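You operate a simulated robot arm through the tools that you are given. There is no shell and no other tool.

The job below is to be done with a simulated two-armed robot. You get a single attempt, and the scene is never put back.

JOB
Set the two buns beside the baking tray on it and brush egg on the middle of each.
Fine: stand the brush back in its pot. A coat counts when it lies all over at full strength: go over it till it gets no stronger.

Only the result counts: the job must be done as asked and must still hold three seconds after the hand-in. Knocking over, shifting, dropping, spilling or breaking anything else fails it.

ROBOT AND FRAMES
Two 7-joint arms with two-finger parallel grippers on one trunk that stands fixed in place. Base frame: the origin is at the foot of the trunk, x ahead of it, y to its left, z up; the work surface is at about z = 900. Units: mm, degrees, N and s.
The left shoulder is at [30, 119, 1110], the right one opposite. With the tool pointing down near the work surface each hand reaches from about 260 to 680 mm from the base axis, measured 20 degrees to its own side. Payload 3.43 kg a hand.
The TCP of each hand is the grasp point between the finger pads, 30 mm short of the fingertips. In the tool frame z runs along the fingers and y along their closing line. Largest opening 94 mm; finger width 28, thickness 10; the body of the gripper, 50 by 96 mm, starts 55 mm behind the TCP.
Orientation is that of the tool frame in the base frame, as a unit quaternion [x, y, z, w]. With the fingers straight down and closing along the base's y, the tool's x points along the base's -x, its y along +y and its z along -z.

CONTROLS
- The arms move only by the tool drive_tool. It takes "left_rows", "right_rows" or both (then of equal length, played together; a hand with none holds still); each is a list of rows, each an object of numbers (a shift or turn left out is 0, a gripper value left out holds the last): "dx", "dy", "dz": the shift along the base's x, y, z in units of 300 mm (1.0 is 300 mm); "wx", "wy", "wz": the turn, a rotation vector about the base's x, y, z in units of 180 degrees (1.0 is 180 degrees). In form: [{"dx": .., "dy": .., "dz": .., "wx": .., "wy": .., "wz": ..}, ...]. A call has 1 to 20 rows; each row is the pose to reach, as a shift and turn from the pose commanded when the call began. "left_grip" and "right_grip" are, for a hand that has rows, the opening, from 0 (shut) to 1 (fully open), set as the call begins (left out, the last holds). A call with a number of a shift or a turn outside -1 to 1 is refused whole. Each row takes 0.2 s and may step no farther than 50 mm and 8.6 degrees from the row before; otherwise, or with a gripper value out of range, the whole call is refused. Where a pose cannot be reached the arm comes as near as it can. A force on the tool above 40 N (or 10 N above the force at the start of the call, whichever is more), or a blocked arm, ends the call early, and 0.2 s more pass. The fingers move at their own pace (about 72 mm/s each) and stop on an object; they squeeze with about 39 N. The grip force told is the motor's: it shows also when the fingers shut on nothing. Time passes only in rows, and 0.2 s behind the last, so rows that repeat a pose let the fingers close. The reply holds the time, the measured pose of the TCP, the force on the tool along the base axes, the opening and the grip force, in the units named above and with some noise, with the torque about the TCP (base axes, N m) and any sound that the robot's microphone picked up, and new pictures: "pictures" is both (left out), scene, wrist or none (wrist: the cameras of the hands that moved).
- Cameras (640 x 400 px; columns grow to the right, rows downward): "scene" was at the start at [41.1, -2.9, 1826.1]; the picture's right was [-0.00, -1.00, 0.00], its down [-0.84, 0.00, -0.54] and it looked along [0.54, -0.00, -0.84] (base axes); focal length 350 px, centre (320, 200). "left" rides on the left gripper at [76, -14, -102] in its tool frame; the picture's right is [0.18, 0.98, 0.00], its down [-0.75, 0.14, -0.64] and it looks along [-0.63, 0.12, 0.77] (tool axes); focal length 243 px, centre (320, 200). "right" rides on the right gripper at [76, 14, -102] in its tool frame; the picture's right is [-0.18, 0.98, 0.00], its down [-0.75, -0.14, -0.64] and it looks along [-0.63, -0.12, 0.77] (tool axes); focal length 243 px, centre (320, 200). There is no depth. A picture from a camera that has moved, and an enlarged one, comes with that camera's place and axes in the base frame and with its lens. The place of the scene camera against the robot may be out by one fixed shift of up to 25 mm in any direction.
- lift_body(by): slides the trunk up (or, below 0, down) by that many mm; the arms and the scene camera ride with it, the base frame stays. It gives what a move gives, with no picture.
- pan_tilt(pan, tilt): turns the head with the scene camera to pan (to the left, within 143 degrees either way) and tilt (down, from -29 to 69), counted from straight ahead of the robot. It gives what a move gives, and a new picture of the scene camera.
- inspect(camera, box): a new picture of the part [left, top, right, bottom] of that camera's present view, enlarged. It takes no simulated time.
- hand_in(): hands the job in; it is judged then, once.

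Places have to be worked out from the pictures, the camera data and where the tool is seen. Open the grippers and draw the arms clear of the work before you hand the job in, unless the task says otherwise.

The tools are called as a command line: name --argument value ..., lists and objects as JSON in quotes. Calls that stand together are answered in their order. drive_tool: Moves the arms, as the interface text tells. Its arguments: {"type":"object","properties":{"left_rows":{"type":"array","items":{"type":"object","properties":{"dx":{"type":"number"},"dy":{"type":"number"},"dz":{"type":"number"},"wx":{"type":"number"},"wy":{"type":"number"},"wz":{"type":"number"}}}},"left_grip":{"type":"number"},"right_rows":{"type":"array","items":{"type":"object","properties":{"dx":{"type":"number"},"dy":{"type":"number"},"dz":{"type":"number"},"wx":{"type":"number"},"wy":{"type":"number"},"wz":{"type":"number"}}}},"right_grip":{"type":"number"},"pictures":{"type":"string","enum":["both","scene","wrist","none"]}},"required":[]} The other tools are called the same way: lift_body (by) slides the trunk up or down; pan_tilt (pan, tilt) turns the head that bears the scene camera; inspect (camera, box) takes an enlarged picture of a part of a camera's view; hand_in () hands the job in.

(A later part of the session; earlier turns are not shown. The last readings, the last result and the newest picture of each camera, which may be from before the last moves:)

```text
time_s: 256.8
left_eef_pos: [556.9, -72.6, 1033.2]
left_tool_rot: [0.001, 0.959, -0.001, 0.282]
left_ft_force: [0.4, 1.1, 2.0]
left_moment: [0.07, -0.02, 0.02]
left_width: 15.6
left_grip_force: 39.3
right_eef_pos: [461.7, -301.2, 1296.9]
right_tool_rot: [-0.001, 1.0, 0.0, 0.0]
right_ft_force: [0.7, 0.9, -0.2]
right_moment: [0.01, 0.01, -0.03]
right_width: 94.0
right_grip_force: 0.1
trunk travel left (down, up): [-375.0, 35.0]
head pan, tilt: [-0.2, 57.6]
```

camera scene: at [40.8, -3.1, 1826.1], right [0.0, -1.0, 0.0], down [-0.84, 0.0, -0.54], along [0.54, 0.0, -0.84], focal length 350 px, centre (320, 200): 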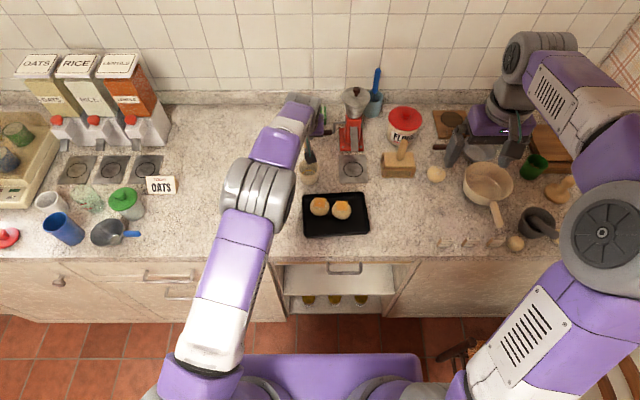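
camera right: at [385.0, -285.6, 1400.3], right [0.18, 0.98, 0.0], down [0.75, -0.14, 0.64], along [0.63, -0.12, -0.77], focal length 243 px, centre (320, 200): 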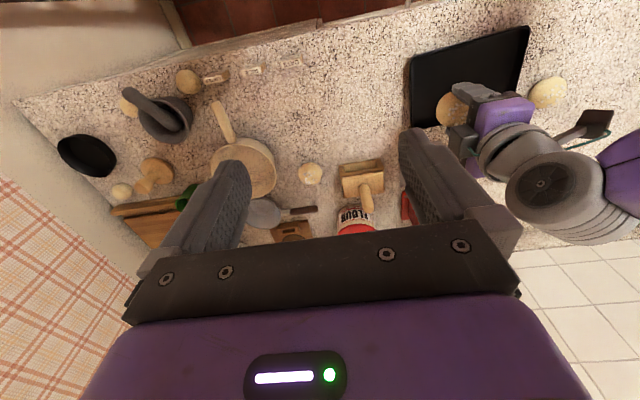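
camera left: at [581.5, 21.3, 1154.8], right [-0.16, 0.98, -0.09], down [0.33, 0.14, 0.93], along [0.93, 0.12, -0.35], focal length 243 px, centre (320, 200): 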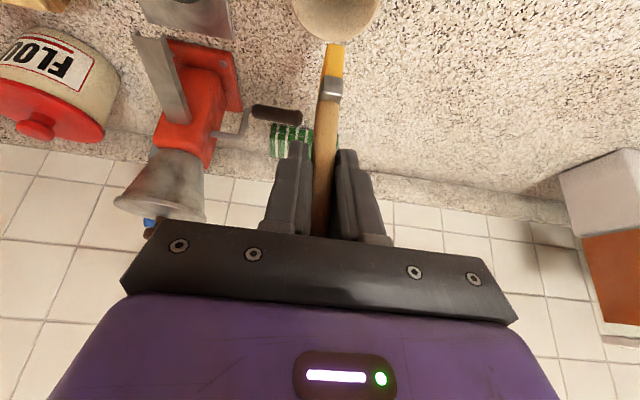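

Contact is at about this height. I brush outward over the corner, along the −y border and along the near edge, following the dome's fall-off.

drive_tool --left_rows '[{"dx": -0.0167, "dy": -0.0167, "dz": -0.0023}, {"dx": -0.0333, "dy": -0.03, "dz": -0.005}, {"dx": -0.0133, "dy": -0.03, "dz": -0.0043}, {"dx": 0.01, "dy": -0.03, "dz": -0.0033}, {"dx": 0.0333, "dy": -0.03, "dz": -0.003}, {"dx": 0.06, "dy": -0.03, "dz": -0.0033}, {"dx": 0.0333, "dy": -0.03, "dz": -0.003}, {"dx": 0.01, "dy": -0.03, "dz": -0.0033}, {"dx": -0.0133, "dy": -0.03, "dz": -0.0043}, {"dx": -0.0333, "dy": -0.03, "dz": -0.005}, {"dx": -0.0333, "dy": -0.0133, "dz": -0.0017}, {"dx": -0.0333, "dy": 0.0067, "dz": -0.0003}, {"dx": -0.0333, "dy": 0.0267, "dz": -0.0003}, {"dx": -0.0333, "dy": 0.0467, "dz": -0.0007}, {"dx": -0.0333, "dy": 0.0667, "dz": -0.002}, {"dx": -0.0333, "dy": 0.0467, "dz": -0.0007}, {"dx": -0.0333, "dy": 0.0267, "dz": -0.0003}, {"dx": -0.0333, "dy": 0.0, "dz": -0.0003}, {"dx": -0.0333, "dy": 0.0, "dz": 0.04}, {"dx": -0.05, "dy": 0.08, "dz": 0.1}]' --left_grip 0.0 --pictures "none"

inspect --camera "right" --box '[420, 60, 520, 115]'

inspect --camera "left" --box '[210, 0, 410, 120]'

```text
time_s: 261.0
left_eef_pos: [542.2, -46.5, 1064.2]
left_tool_rot: [0.0, 0.96, 0.001, 0.281]
left_ft_force: [-0.5, 0.0, 0.6]
left_moment: [-0.01, 0.0, -0.01]
left_width: 15.7
left_grip_force: 39.0
right_eef_pos: [460.8, -300.0, 1297.5]
right_tool_rot: [0.0, 1.0, 0.0, 0.0]
right_ft_force: [0.1, 0.0, -0.2]
right_moment: [0.01, 0.03, 0.0]
right_width: 94.1
right_grip_force: 0.1
trunk travel left (down, up): [-375.0, 35.0]
head pan, tilt: [-0.2, 57.6]
```

```text
6.40 times, centred on (470, 88) of right
camera zoom: at [384.9, -284.8, 1400.5], right [0.18, 0.98, 0.0], down [0.75, -0.14, 0.64], along [0.63, -0.12, -0.77], focal length 1553 px, centre (-640, 920)
```

zoom: 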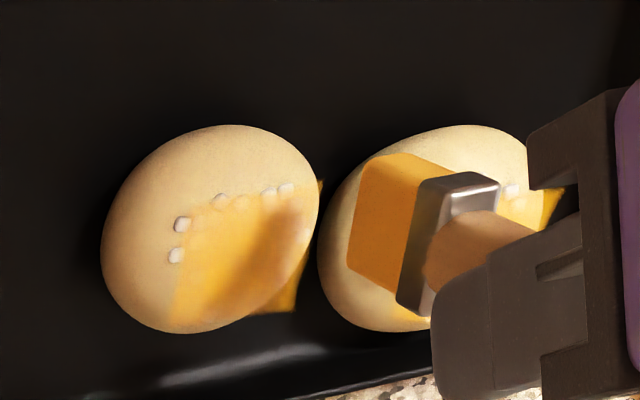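

```text
3.20 times, centred on (310, 60) of left
camera zoom: at [422.4, -62.4, 1110.4], right [-0.16, 0.98, -0.1], down [0.29, 0.14, 0.95], along [0.94, 0.12, -0.31], focal length 776 px, centre (352, 648)
```

zoom: 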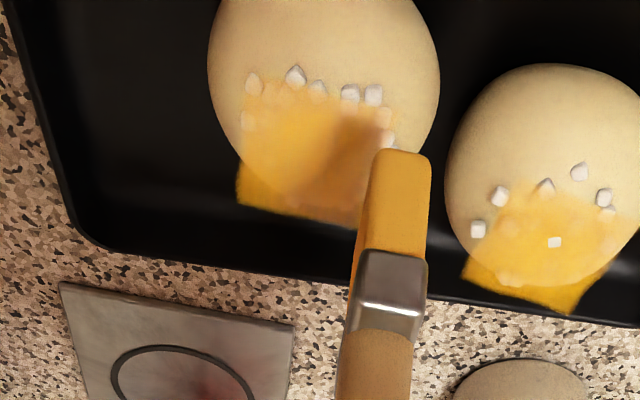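

Bun R's near edge and corner are now filled. I do the same for bun L, first feeling for contact near its near-right corner.

drive_tool --left_rows '[{"dx": 0.04, "dy": 0.08, "dz": 0.0}, {"dx": 0.085, "dy": 0.1387, "dz": -0.04}, {"dx": 0.085, "dy": 0.1387, "dz": -0.085}, {"dx": 0.085, "dy": 0.1387, "dz": -0.093}, {"dx": 0.085, "dy": 0.1387, "dz": -0.093}]' --left_grip 0.0 --pictures "none"

```text
time_s: 262.2
left_eef_pos: [566.2, -6.2, 1036.4]
left_tool_rot: [0.0, 0.96, 0.0, 0.28]
left_ft_force: [-0.5, 0.4, -0.8]
left_moment: [-0.03, -0.02, -0.02]
left_width: 15.9
left_grip_force: 38.7
right_eef_pos: [460.1, -301.5, 1297.3]
right_tool_rot: [0.001, 1.0, 0.0, 0.001]
right_ft_force: [-0.5, -0.2, -0.2]
right_moment: [0.0, 0.01, -0.04]
right_width: 94.0
right_grip_force: 0.1
trunk travel left (down, up): [-375.0, 35.0]
head pan, tilt: [-0.2, 57.6]
```

No contact yet at +1.7 mm. I step down another 1.2 mm.

drive_tool --left_rows '[{"dz": -0.002}, {"dz": -0.004}, {"dz": -0.004}]' --left_grip 0.0 --pictures "none"

```text
time_s: 263.0
left_eef_pos: [566.5, -6.4, 1036.5]
left_tool_rot: [0.0, 0.96, 0.001, 0.281]
left_ft_force: [0.2, 0.5, -1.0]
left_moment: [-0.05, 0.0, 0.03]
left_width: 15.7
left_grip_force: 39.0
right_eef_pos: [461.5, -301.2, 1296.8]
right_tool_rot: [0.001, 1.0, 0.0, 0.0]
right_ft_force: [0.3, -0.9, -0.7]
right_moment: [0.0, -0.04, 0.0]
right_width: 94.0
right_grip_force: 0.2
trunk travel left (down, up): [-375.0, 35.0]
head pan, tilt: [-0.2, 57.6]
```

Still clear at about +0.5 mm. Another millimetre down.

drive_tool --left_rows '[{"dz": -0.002}, {"dz": -0.0035}, {"dz": -0.0035}]' --left_grip 0.0 --pictures "none"

```text
time_s: 263.8
left_eef_pos: [566.0, -5.5, 1035.0]
left_tool_rot: [0.0, 0.96, 0.0, 0.281]
left_ft_force: [0.3, 1.0, 0.5]
left_moment: [-0.02, -0.02, 0.01]
left_width: 15.8
left_grip_force: 38.5
right_eef_pos: [460.3, -301.7, 1297.3]
right_tool_rot: [0.0, 1.0, 0.0, -0.001]
right_ft_force: [-0.3, 0.2, -0.3]
right_moment: [-0.01, -0.06, -0.01]
right_width: 93.9
right_grip_force: 0.1
trunk travel left (down, up): [-375.0, 35.0]
head pan, tilt: [-0.2, 57.6]
```

Hardly touching at about −0.5 mm. One more small step.

drive_tool --left_rows '[{"dz": -0.001}, {"dz": -0.0025}, {"dz": -0.0025}]' --left_grip 0.0 --pictures "none"

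```text
time_s: 264.6
left_eef_pos: [565.0, -6.4, 1032.8]
left_tool_rot: [0.0, 0.96, 0.0, 0.281]
left_ft_force: [-0.4, -0.1, 4.3]
left_moment: [0.09, -0.04, -0.03]
left_width: 15.9
left_grip_force: 39.1
right_eef_pos: [461.1, -301.4, 1298.2]
right_tool_rot: [-0.001, 1.0, -0.001, 0.0]
right_ft_force: [0.0, -0.4, -0.2]
right_moment: [0.0, -0.01, -0.01]
right_width: 94.2
right_grip_force: 0.1
trunk travel left (down, up): [-375.0, 35.0]
head pan, tilt: [-0.2, 57.6]
```

Contact of about 4 N here. I brush around bun L's −y border, near edge and +y border, following the dome just at contact height.

drive_tool --left_rows '[{"dx": -0.0188, "dy": -0.0142, "dz": -0.0003}, {"dx": -0.0373, "dy": -0.025, "dz": -0.0037}, {"dx": -0.0173, "dy": -0.0278, "dz": -0.0027}, {"dx": 0.0057, "dy": -0.031, "dz": -0.0027}, {"dx": 0.0287, "dy": -0.0343, "dz": -0.0027}, {"dx": 0.0553, "dy": -0.038, "dz": -0.0027}, {"dx": 0.0287, "dy": -0.0343, "dz": -0.0027}, {"dx": 0.0057, "dy": -0.031, "dz": -0.0027}, {"dx": -0.0173, "dy": -0.0278, "dz": -0.0027}, {"dx": -0.0373, "dy": -0.025, "dz": -0.0037}, {"dx": -0.035, "dy": -0.0087, "dz": -0.0007}, {"dx": -0.032, "dy": 0.0113, "dz": 0.0003}, {"dx": -0.0293, "dy": 0.031, "dz": 0.0003}, {"dx": -0.0263, "dy": 0.051, "dz": 0.0003}, {"dx": -0.0237, "dy": 0.0707, "dz": -0.0007}, {"dx": -0.008, "dy": 0.0853, "dz": -0.0027}, {"dx": 0.025, "dy": 0.0807, "dz": -0.0027}, {"dx": 0.0643, "dy": 0.075, "dz": -0.0027}, {"dx": 0.0313, "dy": 0.0797, "dz": -0.0027}, {"dx": 0.0313, "dy": 0.0797, "dz": 0.06}]' --left_grip 0.0 --pictures "none"

drive_tool --left_rows '[{"dz": 0.08}, {"dx": -0.02, "dy": 0.08, "dz": 0.12}, {"dx": -0.06, "dy": 0.2, "dz": 0.12}, {"dx": -0.06, "dy": 0.3, "dz": 0.12}]' --left_grip 0.0 --pictures "none"

inspect --camera "right" --box '[430, 60, 530, 115]'

inspect --camera "left" --box '[180, 0, 330, 120]'

inspect --camera "scene" --box '[308, 194, 356, 222]'

```text
time_s: 268.8
left_eef_pos: [574.7, 17.4, 1052.1]
left_tool_rot: [0.0, 0.96, 0.0, 0.28]
left_ft_force: [-0.5, -0.4, -0.7]
left_moment: [0.03, 0.01, -0.03]
left_width: 15.7
left_grip_force: 39.1
right_eef_pos: [459.7, -300.7, 1297.8]
right_tool_rot: [0.0, 1.0, 0.0, 0.001]
right_ft_force: [0.2, 0.5, 0.4]
right_moment: [-0.04, -0.04, 0.0]
right_width: 94.0
right_grip_force: 0.1
trunk travel left (down, up): [-375.0, 35.0]
head pan, tilt: [-0.2, 57.6]
```

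```text
time_s: 269.8
left_eef_pos: [557.5, 107.7, 1088.6]
left_tool_rot: [0.0, 0.96, 0.0, 0.281]
left_ft_force: [0.6, 0.2, 0.0]
left_moment: [0.01, 0.02, -0.04]
left_width: 15.6
left_grip_force: 39.0
right_eef_pos: [462.0, -300.2, 1296.7]
right_tool_rot: [0.0, 1.0, 0.001, 0.0]
right_ft_force: [0.9, 0.5, -0.4]
right_moment: [0.03, 0.0, 0.03]
right_width: 93.8
right_grip_force: 0.1
trunk travel left (down, up): [-375.0, 35.0]
head pan, tilt: [-0.2, 57.6]
```

```text
6.40 times, centred on (480, 88) of right
camera zoom: at [385.5, -285.0, 1400.2], right [0.18, 0.98, 0.0], down [0.75, -0.14, 0.64], along [0.63, -0.12, -0.77], focal length 1553 px, centre (-704, 920)
```

zoom: 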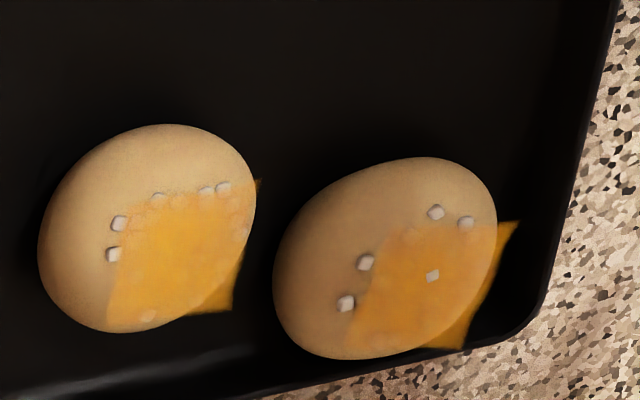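

```text
3.33 times, centred on (255, 60) of left
camera zoom: at [437.4, 92.8, 1134.4], right [-0.15, 0.98, -0.1], down [0.29, 0.14, 0.95], along [0.94, 0.12, -0.31], focal length 809 px, centre (537, 667)
```

zoom: 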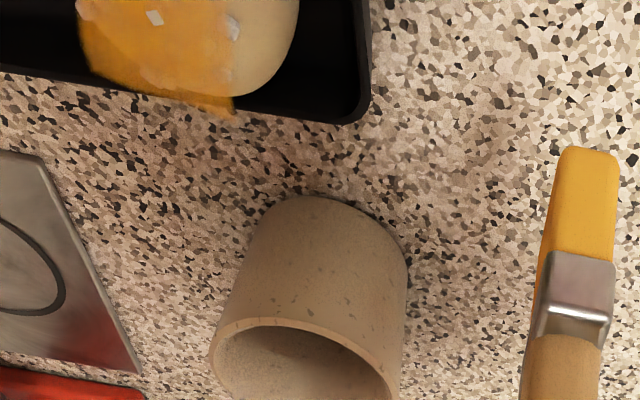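

```text
13.33 times, centred on (332, 208) of scene
camera zoom: at [41.4, -1.5, 1826.1], right [0.0, -1.0, 0.0], down [-0.84, 0.0, -0.54], along [0.54, 0.0, -0.84], focal length 4671 px, centre (160, 93)
```

zoom: 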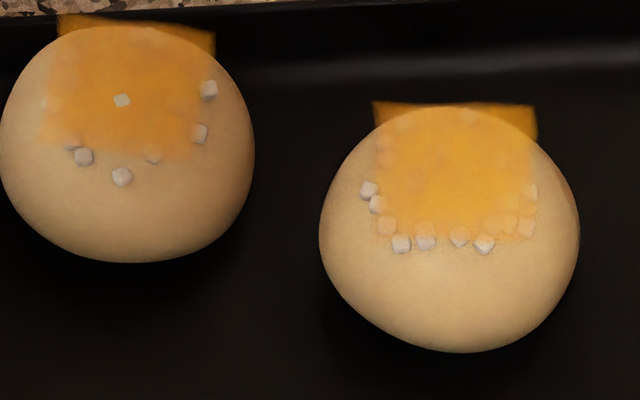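

Bun L has slid toward the far wall, still on the tray. I go back over the pot, reload, and check the tray's place before a last touch on the −y borders.

drive_tool --left_rows '[{"dx": 0.1, "dy": -0.03, "dz": 0.058}, {"dx": 0.22, "dy": -0.08, "dz": 0.058}, {"dx": 0.34, "dy": -0.15, "dz": 0.058, "wy": 0.005}, {"dx": 0.43, "dy": -0.21, "dz": 0.058, "wy": 0.01}, {"dx": 0.474, "dy": -0.2383, "dz": 0.058, "wy": 0.0144}, {"dx": 0.474, "dy": -0.2383, "dz": 0.058, "wy": 0.0144}, {"dx": 0.474, "dy": -0.2383, "dz": -0.02, "wy": 0.0144}, {"dx": 0.474, "dy": -0.2383, "dz": -0.12, "wy": 0.0144}, {"dx": 0.474, "dy": -0.2383, "dz": -0.2, "wy": 0.0144}, {"dx": 0.474, "dy": -0.2383, "dz": -0.25, "wy": 0.0144}, {"dx": 0.474, "dy": -0.2383, "dz": -0.2695, "wy": 0.0144}, {"dx": 0.482, "dy": -0.2383, "dz": -0.2695, "wy": 0.0144}, {"dx": 0.482, "dy": -0.2303, "dz": -0.2695, "wy": 0.0144}, {"dx": 0.466, "dy": -0.2303, "dz": -0.2695, "wy": 0.0144}, {"dx": 0.466, "dy": -0.2463, "dz": -0.2695, "wy": 0.0144}, {"dx": 0.482, "dy": -0.2463, "dz": -0.2695, "wy": 0.0144}, {"dx": 0.474, "dy": -0.2383, "dz": -0.2695, "wy": 0.0144}, {"dx": 0.474, "dy": -0.2383, "dz": -0.2695, "wy": 0.0144}]' --left_grip 0.0 --pictures "none"

inspect --camera "scene" --box '[260, 180, 380, 250]'

```text
time_s: 273.6
left_eef_pos: [700.0, 34.9, 1007.1]
left_tool_rot: [0.001, 0.965, -0.001, 0.261]
left_ft_force: [2.3, -2.4, 11.9]
left_moment: [-0.11, -0.2, -0.04]
left_width: 16.1
left_grip_force: 39.0
right_eef_pos: [459.7, -301.5, 1297.4]
right_tool_rot: [0.0, 1.0, 0.0, 0.0]
right_ft_force: [0.1, -0.1, 1.0]
right_moment: [0.02, -0.02, -0.01]
right_width: 94.0
right_grip_force: 0.1
trunk travel left (down, up): [-375.0, 35.0]
head pan, tilt: [-0.2, 57.6]
```

```text
5.33 times, centred on (320, 215) of scene
camera zoom: at [39.8, -3.1, 1826.2], right [0.0, -1.0, 0.0], down [-0.84, 0.0, -0.54], along [0.54, 0.0, -0.84], focal length 1868 px, centre (320, 120)
```

zoom: 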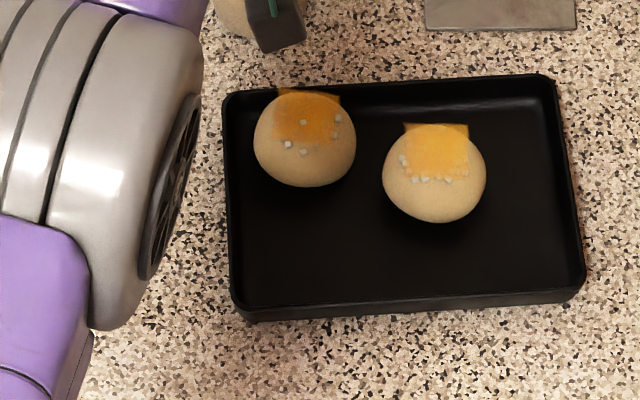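

The tray has not moved further. I lift the freshly loaded brush out of the pot.

drive_tool --left_rows '[{"dz": 0.02}, {"dz": 0.1}, {"dz": 0.2}, {"dz": 0.28}, {"dz": 0.3275}, {"dx": -0.12, "dy": -0.09, "dz": 0.3275}, {"dx": -0.23, "dy": -0.18, "dz": 0.3075, "wy": -0.005}, {"dx": -0.32, "dy": -0.27, "dz": 0.2575, "wy": -0.01}, {"dx": -0.38, "dy": -0.36, "dz": 0.1775, "wy": -0.0144}, {"dx": -0.3927, "dy": -0.3973, "dz": 0.11, "wy": -0.0144}, {"dx": -0.3927, "dy": -0.3973, "dz": 0.0872, "wy": -0.0144}, {"dx": -0.426, "dy": -0.3973, "dz": 0.0872, "wy": -0.0144}, {"dx": -0.4593, "dy": -0.3973, "dz": 0.0872, "wy": -0.0144}, {"dx": -0.4927, "dy": -0.3973, "dz": 0.0872, "wy": -0.0144}, {"dx": -0.516, "dy": -0.3973, "dz": 0.086, "wy": -0.0144}, {"dx": -0.4927, "dy": -0.4, "dz": 0.086, "wy": -0.0144}, {"dx": -0.4593, "dy": -0.4, "dz": 0.086, "wy": -0.0144}, {"dx": -0.4927, "dy": -0.4, "dz": 0.086, "wy": -0.0144}, {"dx": -0.516, "dy": -0.39, "dz": 0.0872, "wy": -0.0144}, {"dx": -0.516, "dy": -0.39, "dz": 0.15, "wy": -0.0144}]' --left_grip 0.0 --pictures "none"

inspect --camera "right" --box '[420, 60, 520, 115]'

inspect --camera "left" --box '[250, 0, 450, 120]'

```text
time_s: 277.8
left_eef_pos: [544.9, -81.1, 1050.5]
left_tool_rot: [0.0, 0.96, 0.0, 0.28]
left_ft_force: [0.0, -0.4, 0.6]
left_moment: [0.0, 0.0, -0.01]
left_width: 15.7
left_grip_force: 39.1
right_eef_pos: [459.1, -301.1, 1297.8]
right_tool_rot: [0.0, 1.0, 0.0, 0.0]
right_ft_force: [-0.7, 0.1, 0.1]
right_moment: [0.0, -0.02, 0.02]
right_width: 94.1
right_grip_force: 0.0
trunk travel left (down, up): [-375.0, 35.0]
head pan, tilt: [-0.2, 57.6]
```

```text
6.40 times, centred on (470, 88) of right
camera zoom: at [384.8, -285.9, 1400.2], right [0.18, 0.98, 0.0], down [0.75, -0.14, 0.64], along [0.63, -0.12, -0.77], focal length 1553 px, centre (-640, 920)
```

zoom: 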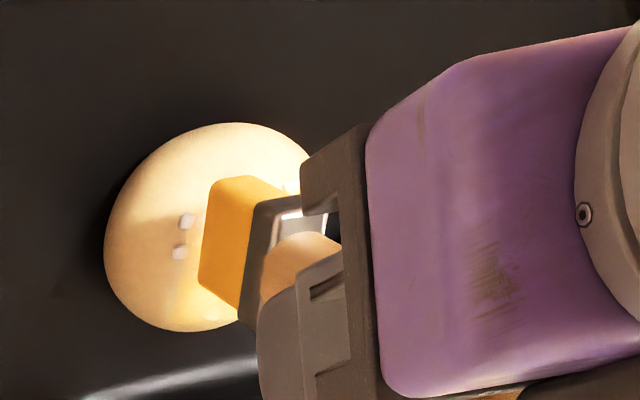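

```text
3.20 times, centred on (350, 60) of left
camera zoom: at [424.5, -95.4, 1096.9], right [-0.16, 0.98, -0.1], down [0.29, 0.14, 0.95], along [0.94, 0.12, -0.31], focal length 776 px, centre (224, 648)
```

zoom: 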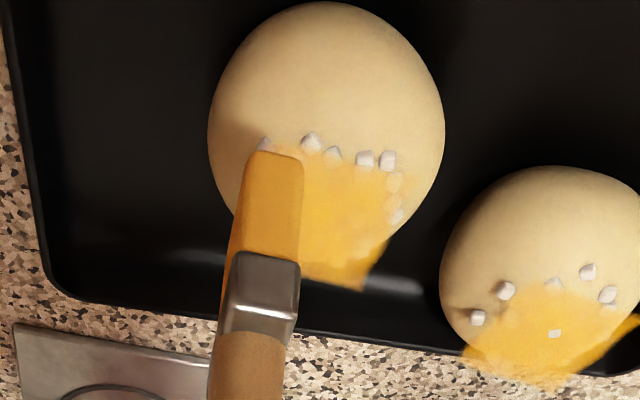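

Bun R is done as well as I can judge. Now bun L's −y border and near edge once more with the fresh load.

drive_tool --left_rows '[{"dx": 0.02, "dy": 0.06, "dz": 0.04}, {"dx": 0.1, "dy": 0.16, "dz": 0.04}, {"dx": 0.1757, "dy": 0.226, "dz": -0.01}, {"dx": 0.1757, "dy": 0.226, "dz": -0.0638}, {"dx": 0.1427, "dy": 0.2307, "dz": -0.0638}, {"dx": 0.1097, "dy": 0.2353, "dz": -0.0638}, {"dx": 0.083, "dy": 0.2393, "dz": -0.0638}, {"dx": 0.0633, "dy": 0.242, "dz": -0.0652}, {"dx": 0.083, "dy": 0.2393, "dz": -0.0638}, {"dx": 0.1097, "dy": 0.2353, "dz": -0.0638}, {"dx": 0.083, "dy": 0.2393, "dz": -0.0638}, {"dx": 0.0633, "dy": 0.242, "dz": -0.0652}, {"dx": 0.068, "dy": 0.275, "dz": -0.0605}, {"dx": 0.0727, "dy": 0.308, "dz": -0.0598}, {"dx": 0.0773, "dy": 0.341, "dz": -0.0615}, {"dx": 0.0727, "dy": 0.308, "dz": -0.0598}, {"dx": 0.0727, "dy": 0.308, "dz": 0.0}, {"dx": 0.06, "dy": 0.33, "dz": 0.06}, {"dx": 0.06, "dy": 0.45, "dz": 0.1}, {"dx": 0.06, "dy": 0.55, "dz": 0.1}]' --left_grip 0.0 --pictures "none"

inspect --camera "right" --box '[430, 60, 530, 115]'

inspect --camera "scene" --box '[308, 192, 356, 222]'

inspect --camera "scene" --box '[260, 180, 380, 250]'

```text
time_s: 282.0
left_eef_pos: [561.4, 85.4, 1083.7]
left_tool_rot: [0.001, 0.96, 0.0, 0.281]
left_ft_force: [0.0, 0.8, 0.2]
left_moment: [-0.03, 0.02, 0.02]
left_width: 15.8
left_grip_force: 39.1
right_eef_pos: [461.0, -300.0, 1297.1]
right_tool_rot: [0.001, 1.0, 0.0, 0.001]
right_ft_force: [-0.2, 0.6, -0.2]
right_moment: [0.0, -0.01, 0.05]
right_width: 93.9
right_grip_force: 0.0
trunk travel left (down, up): [-375.0, 35.0]
head pan, tilt: [-0.2, 57.6]
```

```text
6.40 times, centred on (480, 88) of right
camera zoom: at [385.2, -285.7, 1400.1], right [0.18, 0.98, 0.0], down [0.75, -0.14, 0.64], along [0.63, -0.12, -0.77], focal length 1553 px, centre (-704, 920)
```

zoom: 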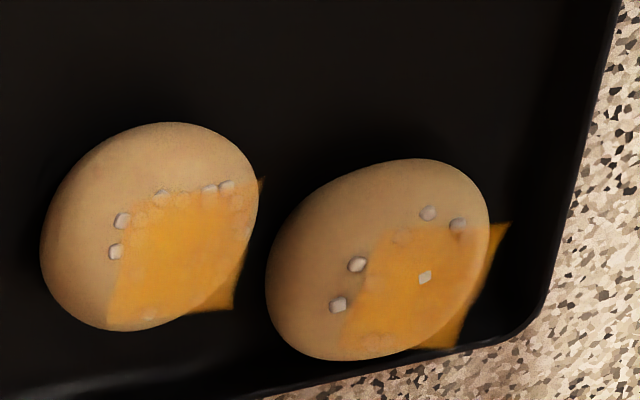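

```text
13.33 times, centred on (332, 207) of scene
camera zoom: at [41.1, -2.5, 1826.1], right [0.0, -1.0, 0.0], down [-0.84, 0.0, -0.54], along [0.54, 0.0, -0.84], focal length 4671 px, centre (160, 107)
```

zoom: 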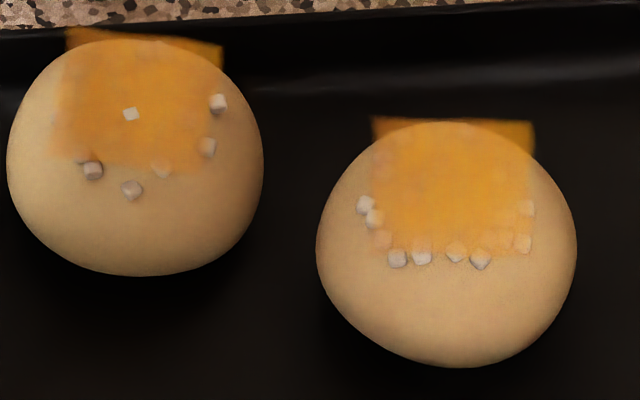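

```text
5.33 times, centred on (320, 215) of scene
camera zoom: at [41.1, -2.5, 1826.1], right [0.0, -1.0, 0.0], down [-0.84, 0.0, -0.54], along [0.54, 0.0, -0.84], focal length 1868 px, centre (320, 120)
```

zoom: 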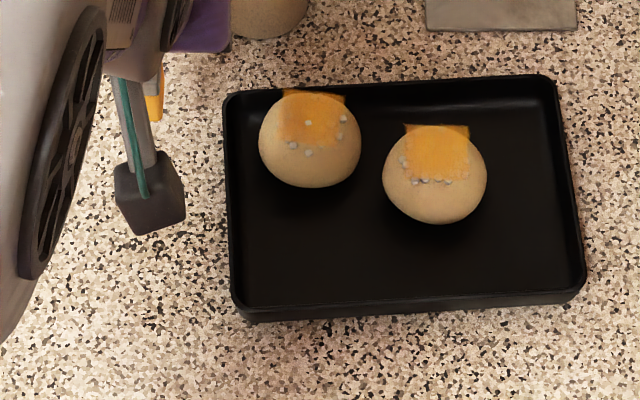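

Both squares look complete now. I take the brush back above the pot to stand it in.

drive_tool --left_rows '[{"dx": 0.05, "dy": 0.0, "dz": 0.0775}, {"dx": 0.17, "dy": -0.02, "dz": 0.0775}, {"dx": 0.29, "dy": -0.07, "dz": 0.0775, "wy": 0.005}, {"dx": 0.39, "dy": -0.12, "dz": 0.0775, "wy": 0.01}, {"dx": 0.456, "dy": -0.16, "dz": 0.0775, "wy": 0.0144}, {"dx": 0.456, "dy": -0.16, "dz": 0.0775, "wy": 0.0144}]' --left_grip 0.0 --pictures "wrist"

inspect --camera "left" --box '[260, 0, 420, 120]'

inspect --camera "scene" --box '[290, 135, 340, 190]'

inspect --camera "right" --box '[460, 100, 580, 220]'

```text
time_s: 283.4
left_eef_pos: [700.2, 36.5, 1104.7]
left_tool_rot: [0.0, 0.966, 0.0, 0.258]
left_ft_force: [-0.4, 1.0, 0.1]
left_moment: [-0.01, 0.0, -0.01]
left_width: 15.6
left_grip_force: 39.3
right_eef_pos: [460.8, -300.4, 1296.2]
right_tool_rot: [0.0, 1.0, 0.0, 0.0]
right_ft_force: [-0.2, -0.2, -0.8]
right_moment: [-0.03, -0.03, 0.01]
right_width: 93.8
right_grip_force: 0.1
trunk travel left (down, up): [-375.0, 35.0]
head pan, tilt: [-0.2, 57.6]
camera left: at [581.6, 21.8, 1155.3], right [-0.16, 0.98, -0.09], down [0.33, 0.14, 0.93], along [0.93, 0.12, -0.35], focal length 243 px, centre (320, 200)
```

left: 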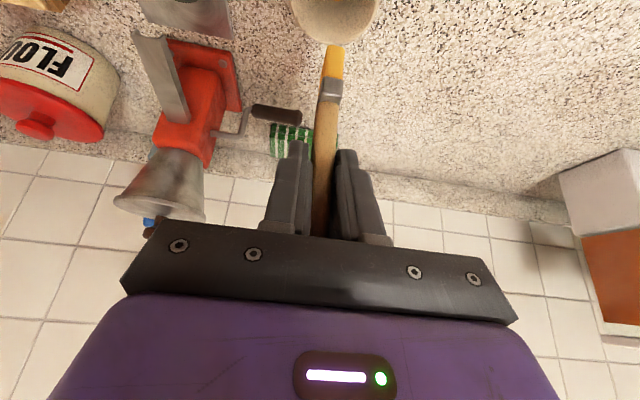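

```text
3.33 times, centred on (340, 60) of left
camera zoom: at [581.6, 21.8, 1155.3], right [-0.16, 0.98, -0.09], down [0.33, 0.14, 0.93], along [0.93, 0.12, -0.35], focal length 809 px, centre (253, 667)
```

zoom: 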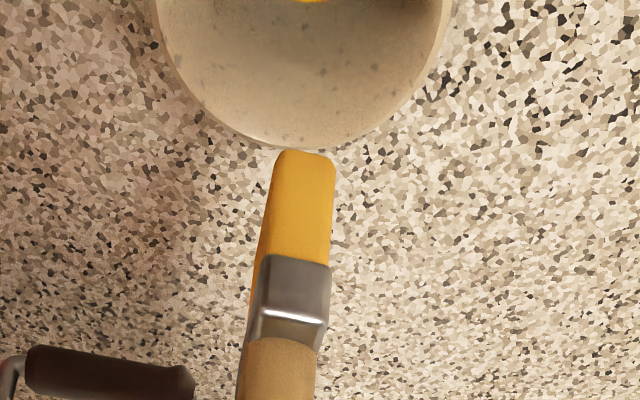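

```text
7.27 times, centred on (315, 162) of scene
camera zoom: at [40.5, -2.5, 1826.2], right [0.0, -1.0, 0.0], down [-0.84, 0.0, -0.54], along [0.54, 0.0, -0.84], focal length 2548 px, centre (356, 473)
```

zoom: 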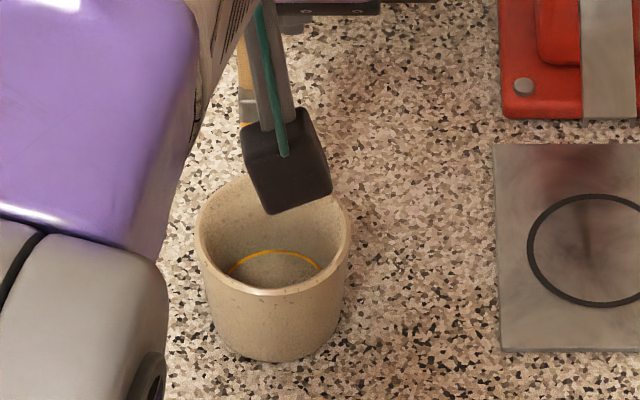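

```text
3.33 times, centred on (520, 160) of right
camera zoom: at [384.7, -285.7, 1400.3], right [0.18, 0.98, 0.0], down [0.75, -0.14, 0.64], along [0.63, -0.12, -0.77], focal length 809 px, centre (-347, 333)
```

zoom: 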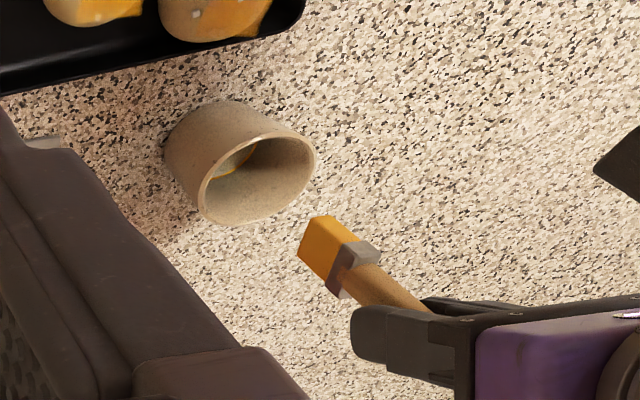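

The brush hangs upright over the pot. I lower it in, stopping just at the bottom.

drive_tool --left_rows '[{"dz": -0.08}, {"dz": -0.16}, {"dz": -0.24}, {"dz": -0.29}, {"dz": -0.312}, {"dz": -0.32}, {"dz": -0.32}]' --left_grip 0.0 --pictures "none"

drive_tool --left_rows '[{"dz": -0.0015}, {"dz": -0.003}, {"dz": -0.003}]' --left_grip 0.0 --pictures "none"

inspect --camera "left" --box '[250, 0, 410, 140]'

```text
time_s: 285.0
left_eef_pos: [699.9, 35.8, 1009.0]
left_tool_rot: [0.0, 0.966, 0.0, 0.259]
left_ft_force: [-0.7, 0.6, -0.1]
left_moment: [-0.01, 0.05, 0.05]
left_width: 16.0
left_grip_force: 39.1
right_eef_pos: [461.2, -301.2, 1296.4]
right_tool_rot: [0.0, 1.0, -0.001, 0.0]
right_ft_force: [-0.3, 0.1, 0.1]
right_moment: [0.01, -0.01, 0.02]
right_width: 94.0
right_grip_force: 0.2
trunk travel left (down, up): [-375.0, 35.0]
head pan, tilt: [-0.2, 57.6]
```

```text
time_s: 285.8
left_eef_pos: [699.5, 34.8, 1009.4]
left_tool_rot: [0.001, 0.966, -0.001, 0.259]
left_ft_force: [0.5, 1.3, 4.6]
left_moment: [0.04, -0.05, -0.01]
left_width: 15.9
left_grip_force: 38.7
right_eef_pos: [461.0, -301.5, 1297.7]
right_tool_rot: [0.0, 1.0, 0.0, 0.0]
right_ft_force: [-0.3, -0.6, 0.0]
right_moment: [0.06, -0.02, -0.04]
right_width: 93.9
right_grip_force: 0.0
trunk travel left (down, up): [-375.0, 35.0]
head pan, tilt: [-0.2, 57.6]
```

```text
2.86 times, centred on (330, 70) of left
camera zoom: at [581.5, 20.1, 1060.2], right [-0.16, 0.98, -0.09], down [0.33, 0.14, 0.93], along [0.93, 0.12, -0.35], focal length 693 px, centre (291, 571)
```

zoom: 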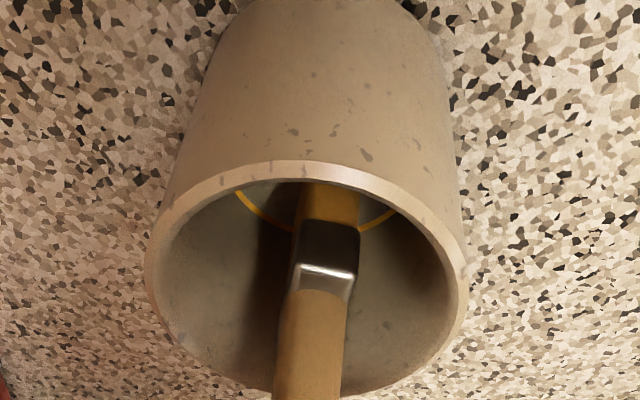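

The brush stands on the pot's bottom with 4.6 N. I open the fingers only a little first to see whether it stays upright.

drive_tool --left_rows '[{"dz": 0.001}, {"dz": 0.001}, {"dz": 0.001}, {"dz": 0.001}]' --left_grip 0.25 --pictures "both"

inspect --camera "left" --box '[240, 0, 420, 240]'

```text
time_s: 286.8
left_eef_pos: [700.2, 34.0, 1007.7]
left_tool_rot: [0.0, 0.966, 0.0, 0.259]
left_ft_force: [-0.2, -1.0, 0.0]
left_moment: [-0.01, 0.01, -0.02]
left_width: 23.4
left_grip_force: 0.0
right_eef_pos: [461.5, -300.5, 1297.3]
right_tool_rot: [0.0, 1.0, 0.0, 0.0]
right_ft_force: [0.2, 0.6, -0.4]
right_moment: [0.01, 0.0, 0.0]
right_width: 94.0
right_grip_force: 0.1
trunk travel left (down, up): [-375.0, 35.0]
head pan, tilt: [-0.2, 57.6]
camera scene: at [41.0, -2.8, 1826.1], right [0.0, -1.0, 0.0], down [-0.84, 0.0, -0.54], along [0.54, 0.0, -0.84], focal length 350 px, centre (320, 200)
camera left: at [581.6, 19.5, 1059.4], right [-0.16, 0.98, -0.09], down [0.33, 0.14, 0.93], along [0.93, 0.12, -0.35], focal length 243 px, centre (320, 200)
```

scene: 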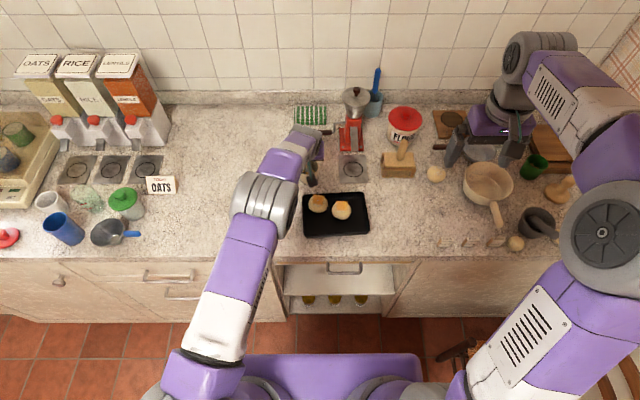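
left: 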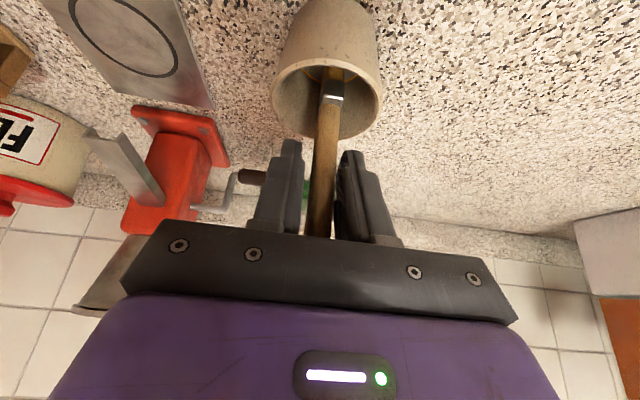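

```text
1.67 times, centred on (330, 120) of left
camera zoom: at [581.6, 19.5, 1059.4], right [-0.16, 0.98, -0.09], down [0.33, 0.14, 0.93], along [0.93, 0.12, -0.35], focal length 404 px, centre (303, 333)
```

zoom: 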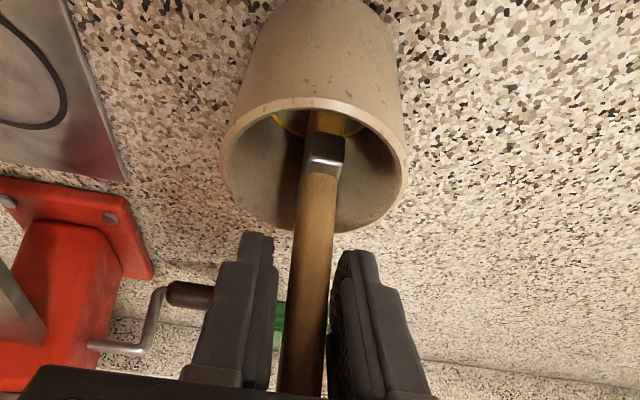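

The brush stays upright with the fingers slightly open. I open them fully without moving the hand.

drive_tool --left_rows '[{}, {}, {}, {}, {}]' --left_grip 0.6 --pictures "wrist"

inspect --camera "left" --box '[240, 0, 420, 240]'

```text
time_s: 288.0
left_eef_pos: [699.2, 33.5, 1008.4]
left_tool_rot: [0.0, 0.966, 0.0, 0.259]
left_ft_force: [0.1, -0.7, -0.4]
left_moment: [0.0, -0.03, -0.01]
left_width: 56.1
left_grip_force: 0.1
right_eef_pos: [460.8, -301.9, 1297.3]
right_tool_rot: [0.0, 1.0, 0.0, 0.0]
right_ft_force: [-0.3, 0.0, 0.1]
right_moment: [-0.02, -0.01, 0.02]
right_width: 93.8
right_grip_force: 0.0
trunk travel left (down, up): [-375.0, 35.0]
head pan, tilt: [-0.2, 57.6]
camera left: at [581.6, 19.4, 1059.3], right [-0.16, 0.98, -0.09], down [0.33, 0.14, 0.93], along [0.93, 0.12, -0.35], focal length 243 px, centre (320, 200)
```

left: 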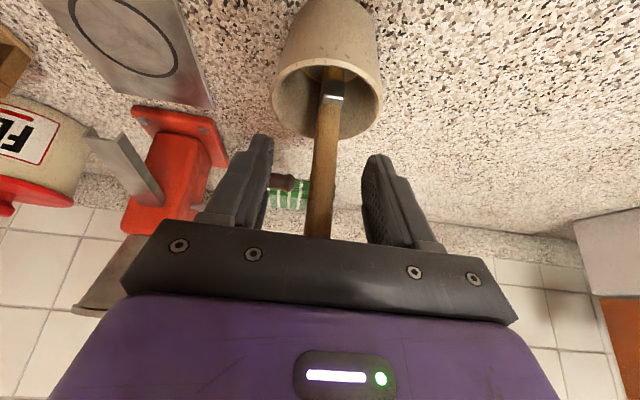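

```text
1.67 times, centred on (330, 120) of left
camera zoom: at [581.6, 19.4, 1059.3], right [-0.16, 0.98, -0.09], down [0.33, 0.14, 0.93], along [0.93, 0.12, -0.35], focal length 404 px, centre (303, 333)
```

zoom: 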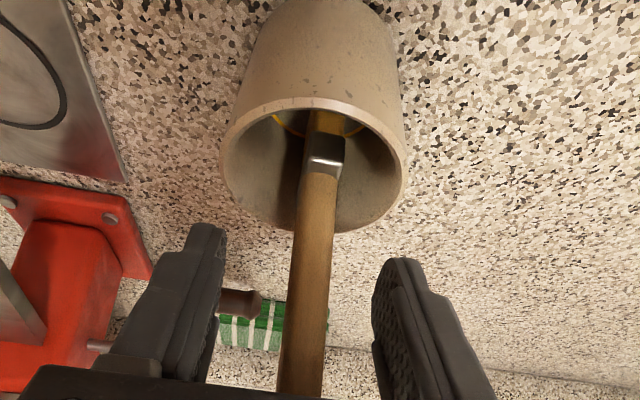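

The brush stands freely. I open fully and draw the hand straight back along its approach line.

drive_tool --left_rows '[{}, {}, {"dx": -0.03, "dz": 0.052}, {"dx": -0.07, "dz": 0.121}, {"dx": -0.12, "dz": 0.208}, {"dx": -0.18, "dz": 0.312}, {"dx": -0.26, "dz": 0.42}, {"dx": -0.36, "dz": 0.5}, {"dx": -0.36, "dz": 0.5}]' --left_grip 1.0 --pictures "both"

inspect --camera "scene" --box '[270, 120, 390, 250]'

inspect --camera "left" --box '[200, 0, 440, 180]'

```text
time_s: 290.0
left_eef_pos: [594.1, 31.9, 1159.9]
left_tool_rot: [0.001, 0.966, 0.0, 0.259]
left_ft_force: [-0.3, -1.0, 0.2]
left_moment: [0.03, -0.03, 0.02]
left_width: 93.9
left_grip_force: 0.0
right_eef_pos: [462.2, -301.1, 1296.7]
right_tool_rot: [0.001, 1.0, 0.0, -0.001]
right_ft_force: [-0.7, 0.0, 0.5]
right_moment: [-0.01, -0.03, 0.03]
right_width: 94.1
right_grip_force: 0.0
trunk travel left (down, up): [-375.0, 35.0]
head pan, tilt: [-0.2, 57.6]
camera scene: at [42.9, -2.6, 1826.0], right [0.0, -1.0, 0.0], down [-0.84, 0.0, -0.53], along [0.53, 0.0, -0.84], focal length 350 px, centre (320, 200)
camera left: at [475.5, 16.7, 1211.4], right [-0.16, 0.98, -0.09], down [0.33, 0.14, 0.93], along [0.93, 0.12, -0.35], focal length 243 px, centre (320, 200)
```

scene: 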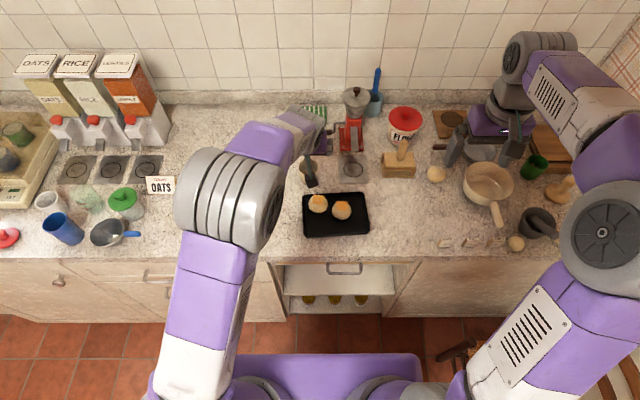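
left: 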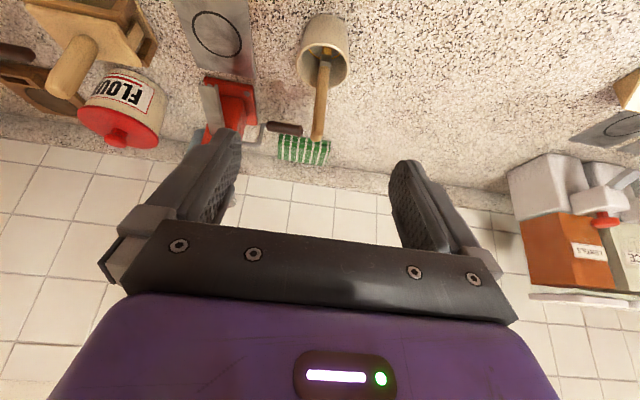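

```text
3.08 times, centred on (330, 185) of scene
camera zoom: at [42.9, -2.6, 1826.0], right [0.0, -1.0, 0.0], down [-0.84, 0.0, -0.53], along [0.53, 0.0, -0.84], focal length 1078 px, centre (289, 246)
```

zoom: 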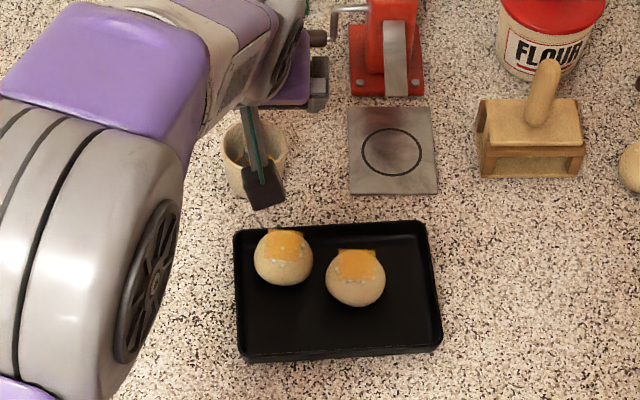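

```text
2.22 times, centred on (320, 90) of left
camera zoom: at [475.5, 16.7, 1211.4], right [-0.16, 0.98, -0.09], down [0.33, 0.14, 0.93], along [0.93, 0.12, -0.35], focal length 539 px, centre (320, 444)
```

zoom: 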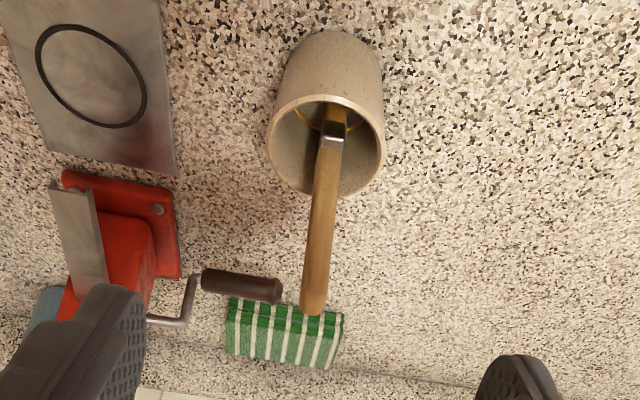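

The brush stands in its pot. With the hand free, I level it over the tray to take a close top view of the coats.

drive_tool --left_rows '[{"dx": -0.06, "dy": -0.04, "wy": 0.035}, {"dx": -0.12, "dy": -0.08, "wy": 0.07}, {"dx": -0.18, "dy": -0.12, "dz": -0.02, "wy": 0.105}, {"dx": -0.25, "dy": -0.16, "dz": -0.06, "wy": 0.14}, {"dx": -0.313, "dy": -0.207, "dz": -0.1, "wy": 0.1667}, {"dx": -0.313, "dy": -0.207, "dz": -0.1, "wy": 0.1667}]' --left_grip 1.0 --pictures "wrist"

inspect --camera "left" --box '[240, 90, 400, 210]'

```text
time_s: 291.4
left_eef_pos: [498.0, -26.5, 1127.5]
left_tool_rot: [0.0, 1.0, 0.0, -0.001]
left_ft_force: [-0.1, 0.4, 0.2]
left_moment: [-0.01, -0.02, -0.02]
left_width: 93.9
left_grip_force: 0.0
right_eef_pos: [461.6, -301.1, 1296.6]
right_tool_rot: [0.0, 1.0, 0.0, 0.0]
right_ft_force: [-0.9, 0.2, 0.2]
right_moment: [0.0, 0.0, 0.01]
right_width: 94.1
right_grip_force: 0.1
trunk travel left (down, up): [-375.0, 35.0]
head pan, tilt: [-0.2, 57.6]
camera left: at [420.9, -42.2, 1231.4], right [-0.18, 0.98, 0.0], down [0.75, 0.14, 0.64], along [0.63, 0.12, -0.77], focal length 243 px, centre (320, 200)
```

left: 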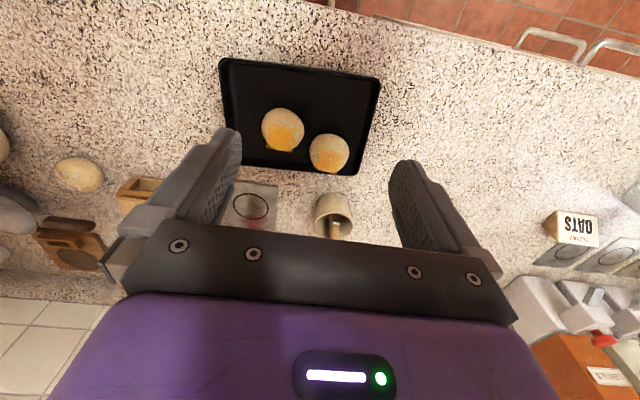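

```text
3.33 times, centred on (320, 150) of left
camera zoom: at [420.9, -42.2, 1231.4], right [-0.18, 0.98, 0.0], down [0.75, 0.14, 0.64], along [0.63, 0.12, -0.77], focal length 809 px, centre (320, 367)
```

zoom: 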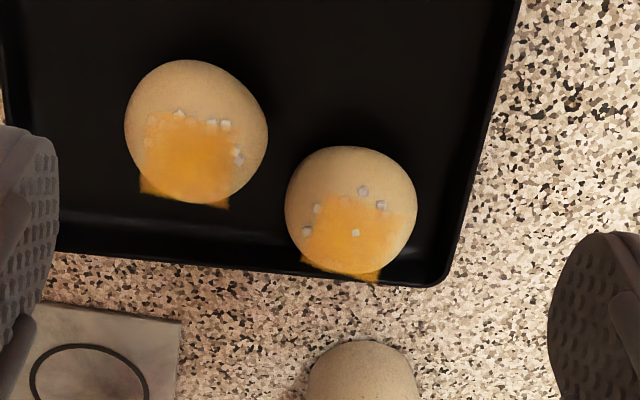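

I zoom closer on each bun from this steep view.

inspect --camera "left" --box '[255, 105, 305, 155]'

inspect --camera "left" --box '[303, 128, 353, 178]'

inspect --camera "left" --box '[300, 180, 370, 245]'

```text
8.00 times, centred on (280, 130) of left
camera zoom: at [420.9, -42.2, 1231.4], right [-0.18, 0.98, 0.0], down [0.75, 0.14, 0.64], along [0.63, 0.12, -0.77], focal length 1941 px, centre (640, 760)
```

zoom: 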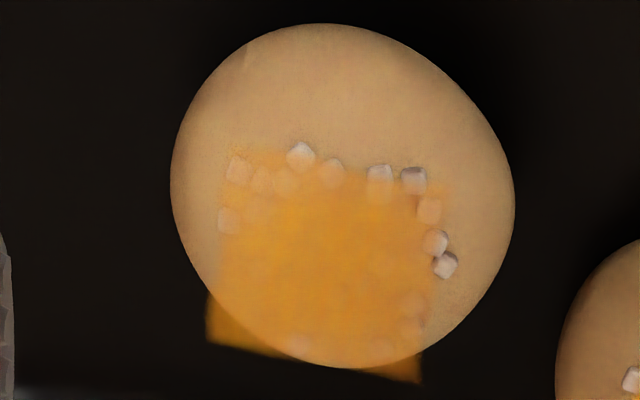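

```text
8.00 times, centred on (328, 153) of left
camera zoom: at [420.9, -42.2, 1231.4], right [-0.18, 0.98, 0.0], down [0.75, 0.14, 0.64], along [0.63, 0.12, -0.77], focal length 1941 px, centre (256, 576)
```

zoom: 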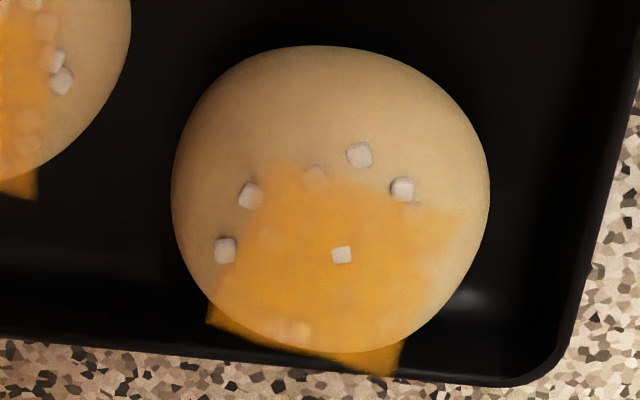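

```text
6.15 times, centred on (335, 212) of left
camera zoom: at [420.9, -42.2, 1231.4], right [-0.18, 0.98, 0.0], down [0.75, 0.14, 0.64], along [0.63, 0.12, -0.77], focal length 1493 px, centre (228, 123)
```

zoom: 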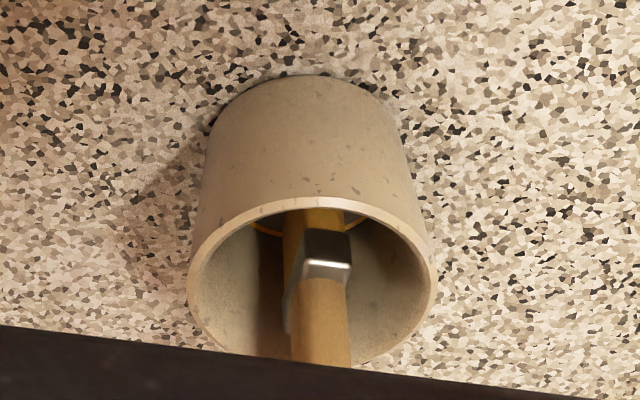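

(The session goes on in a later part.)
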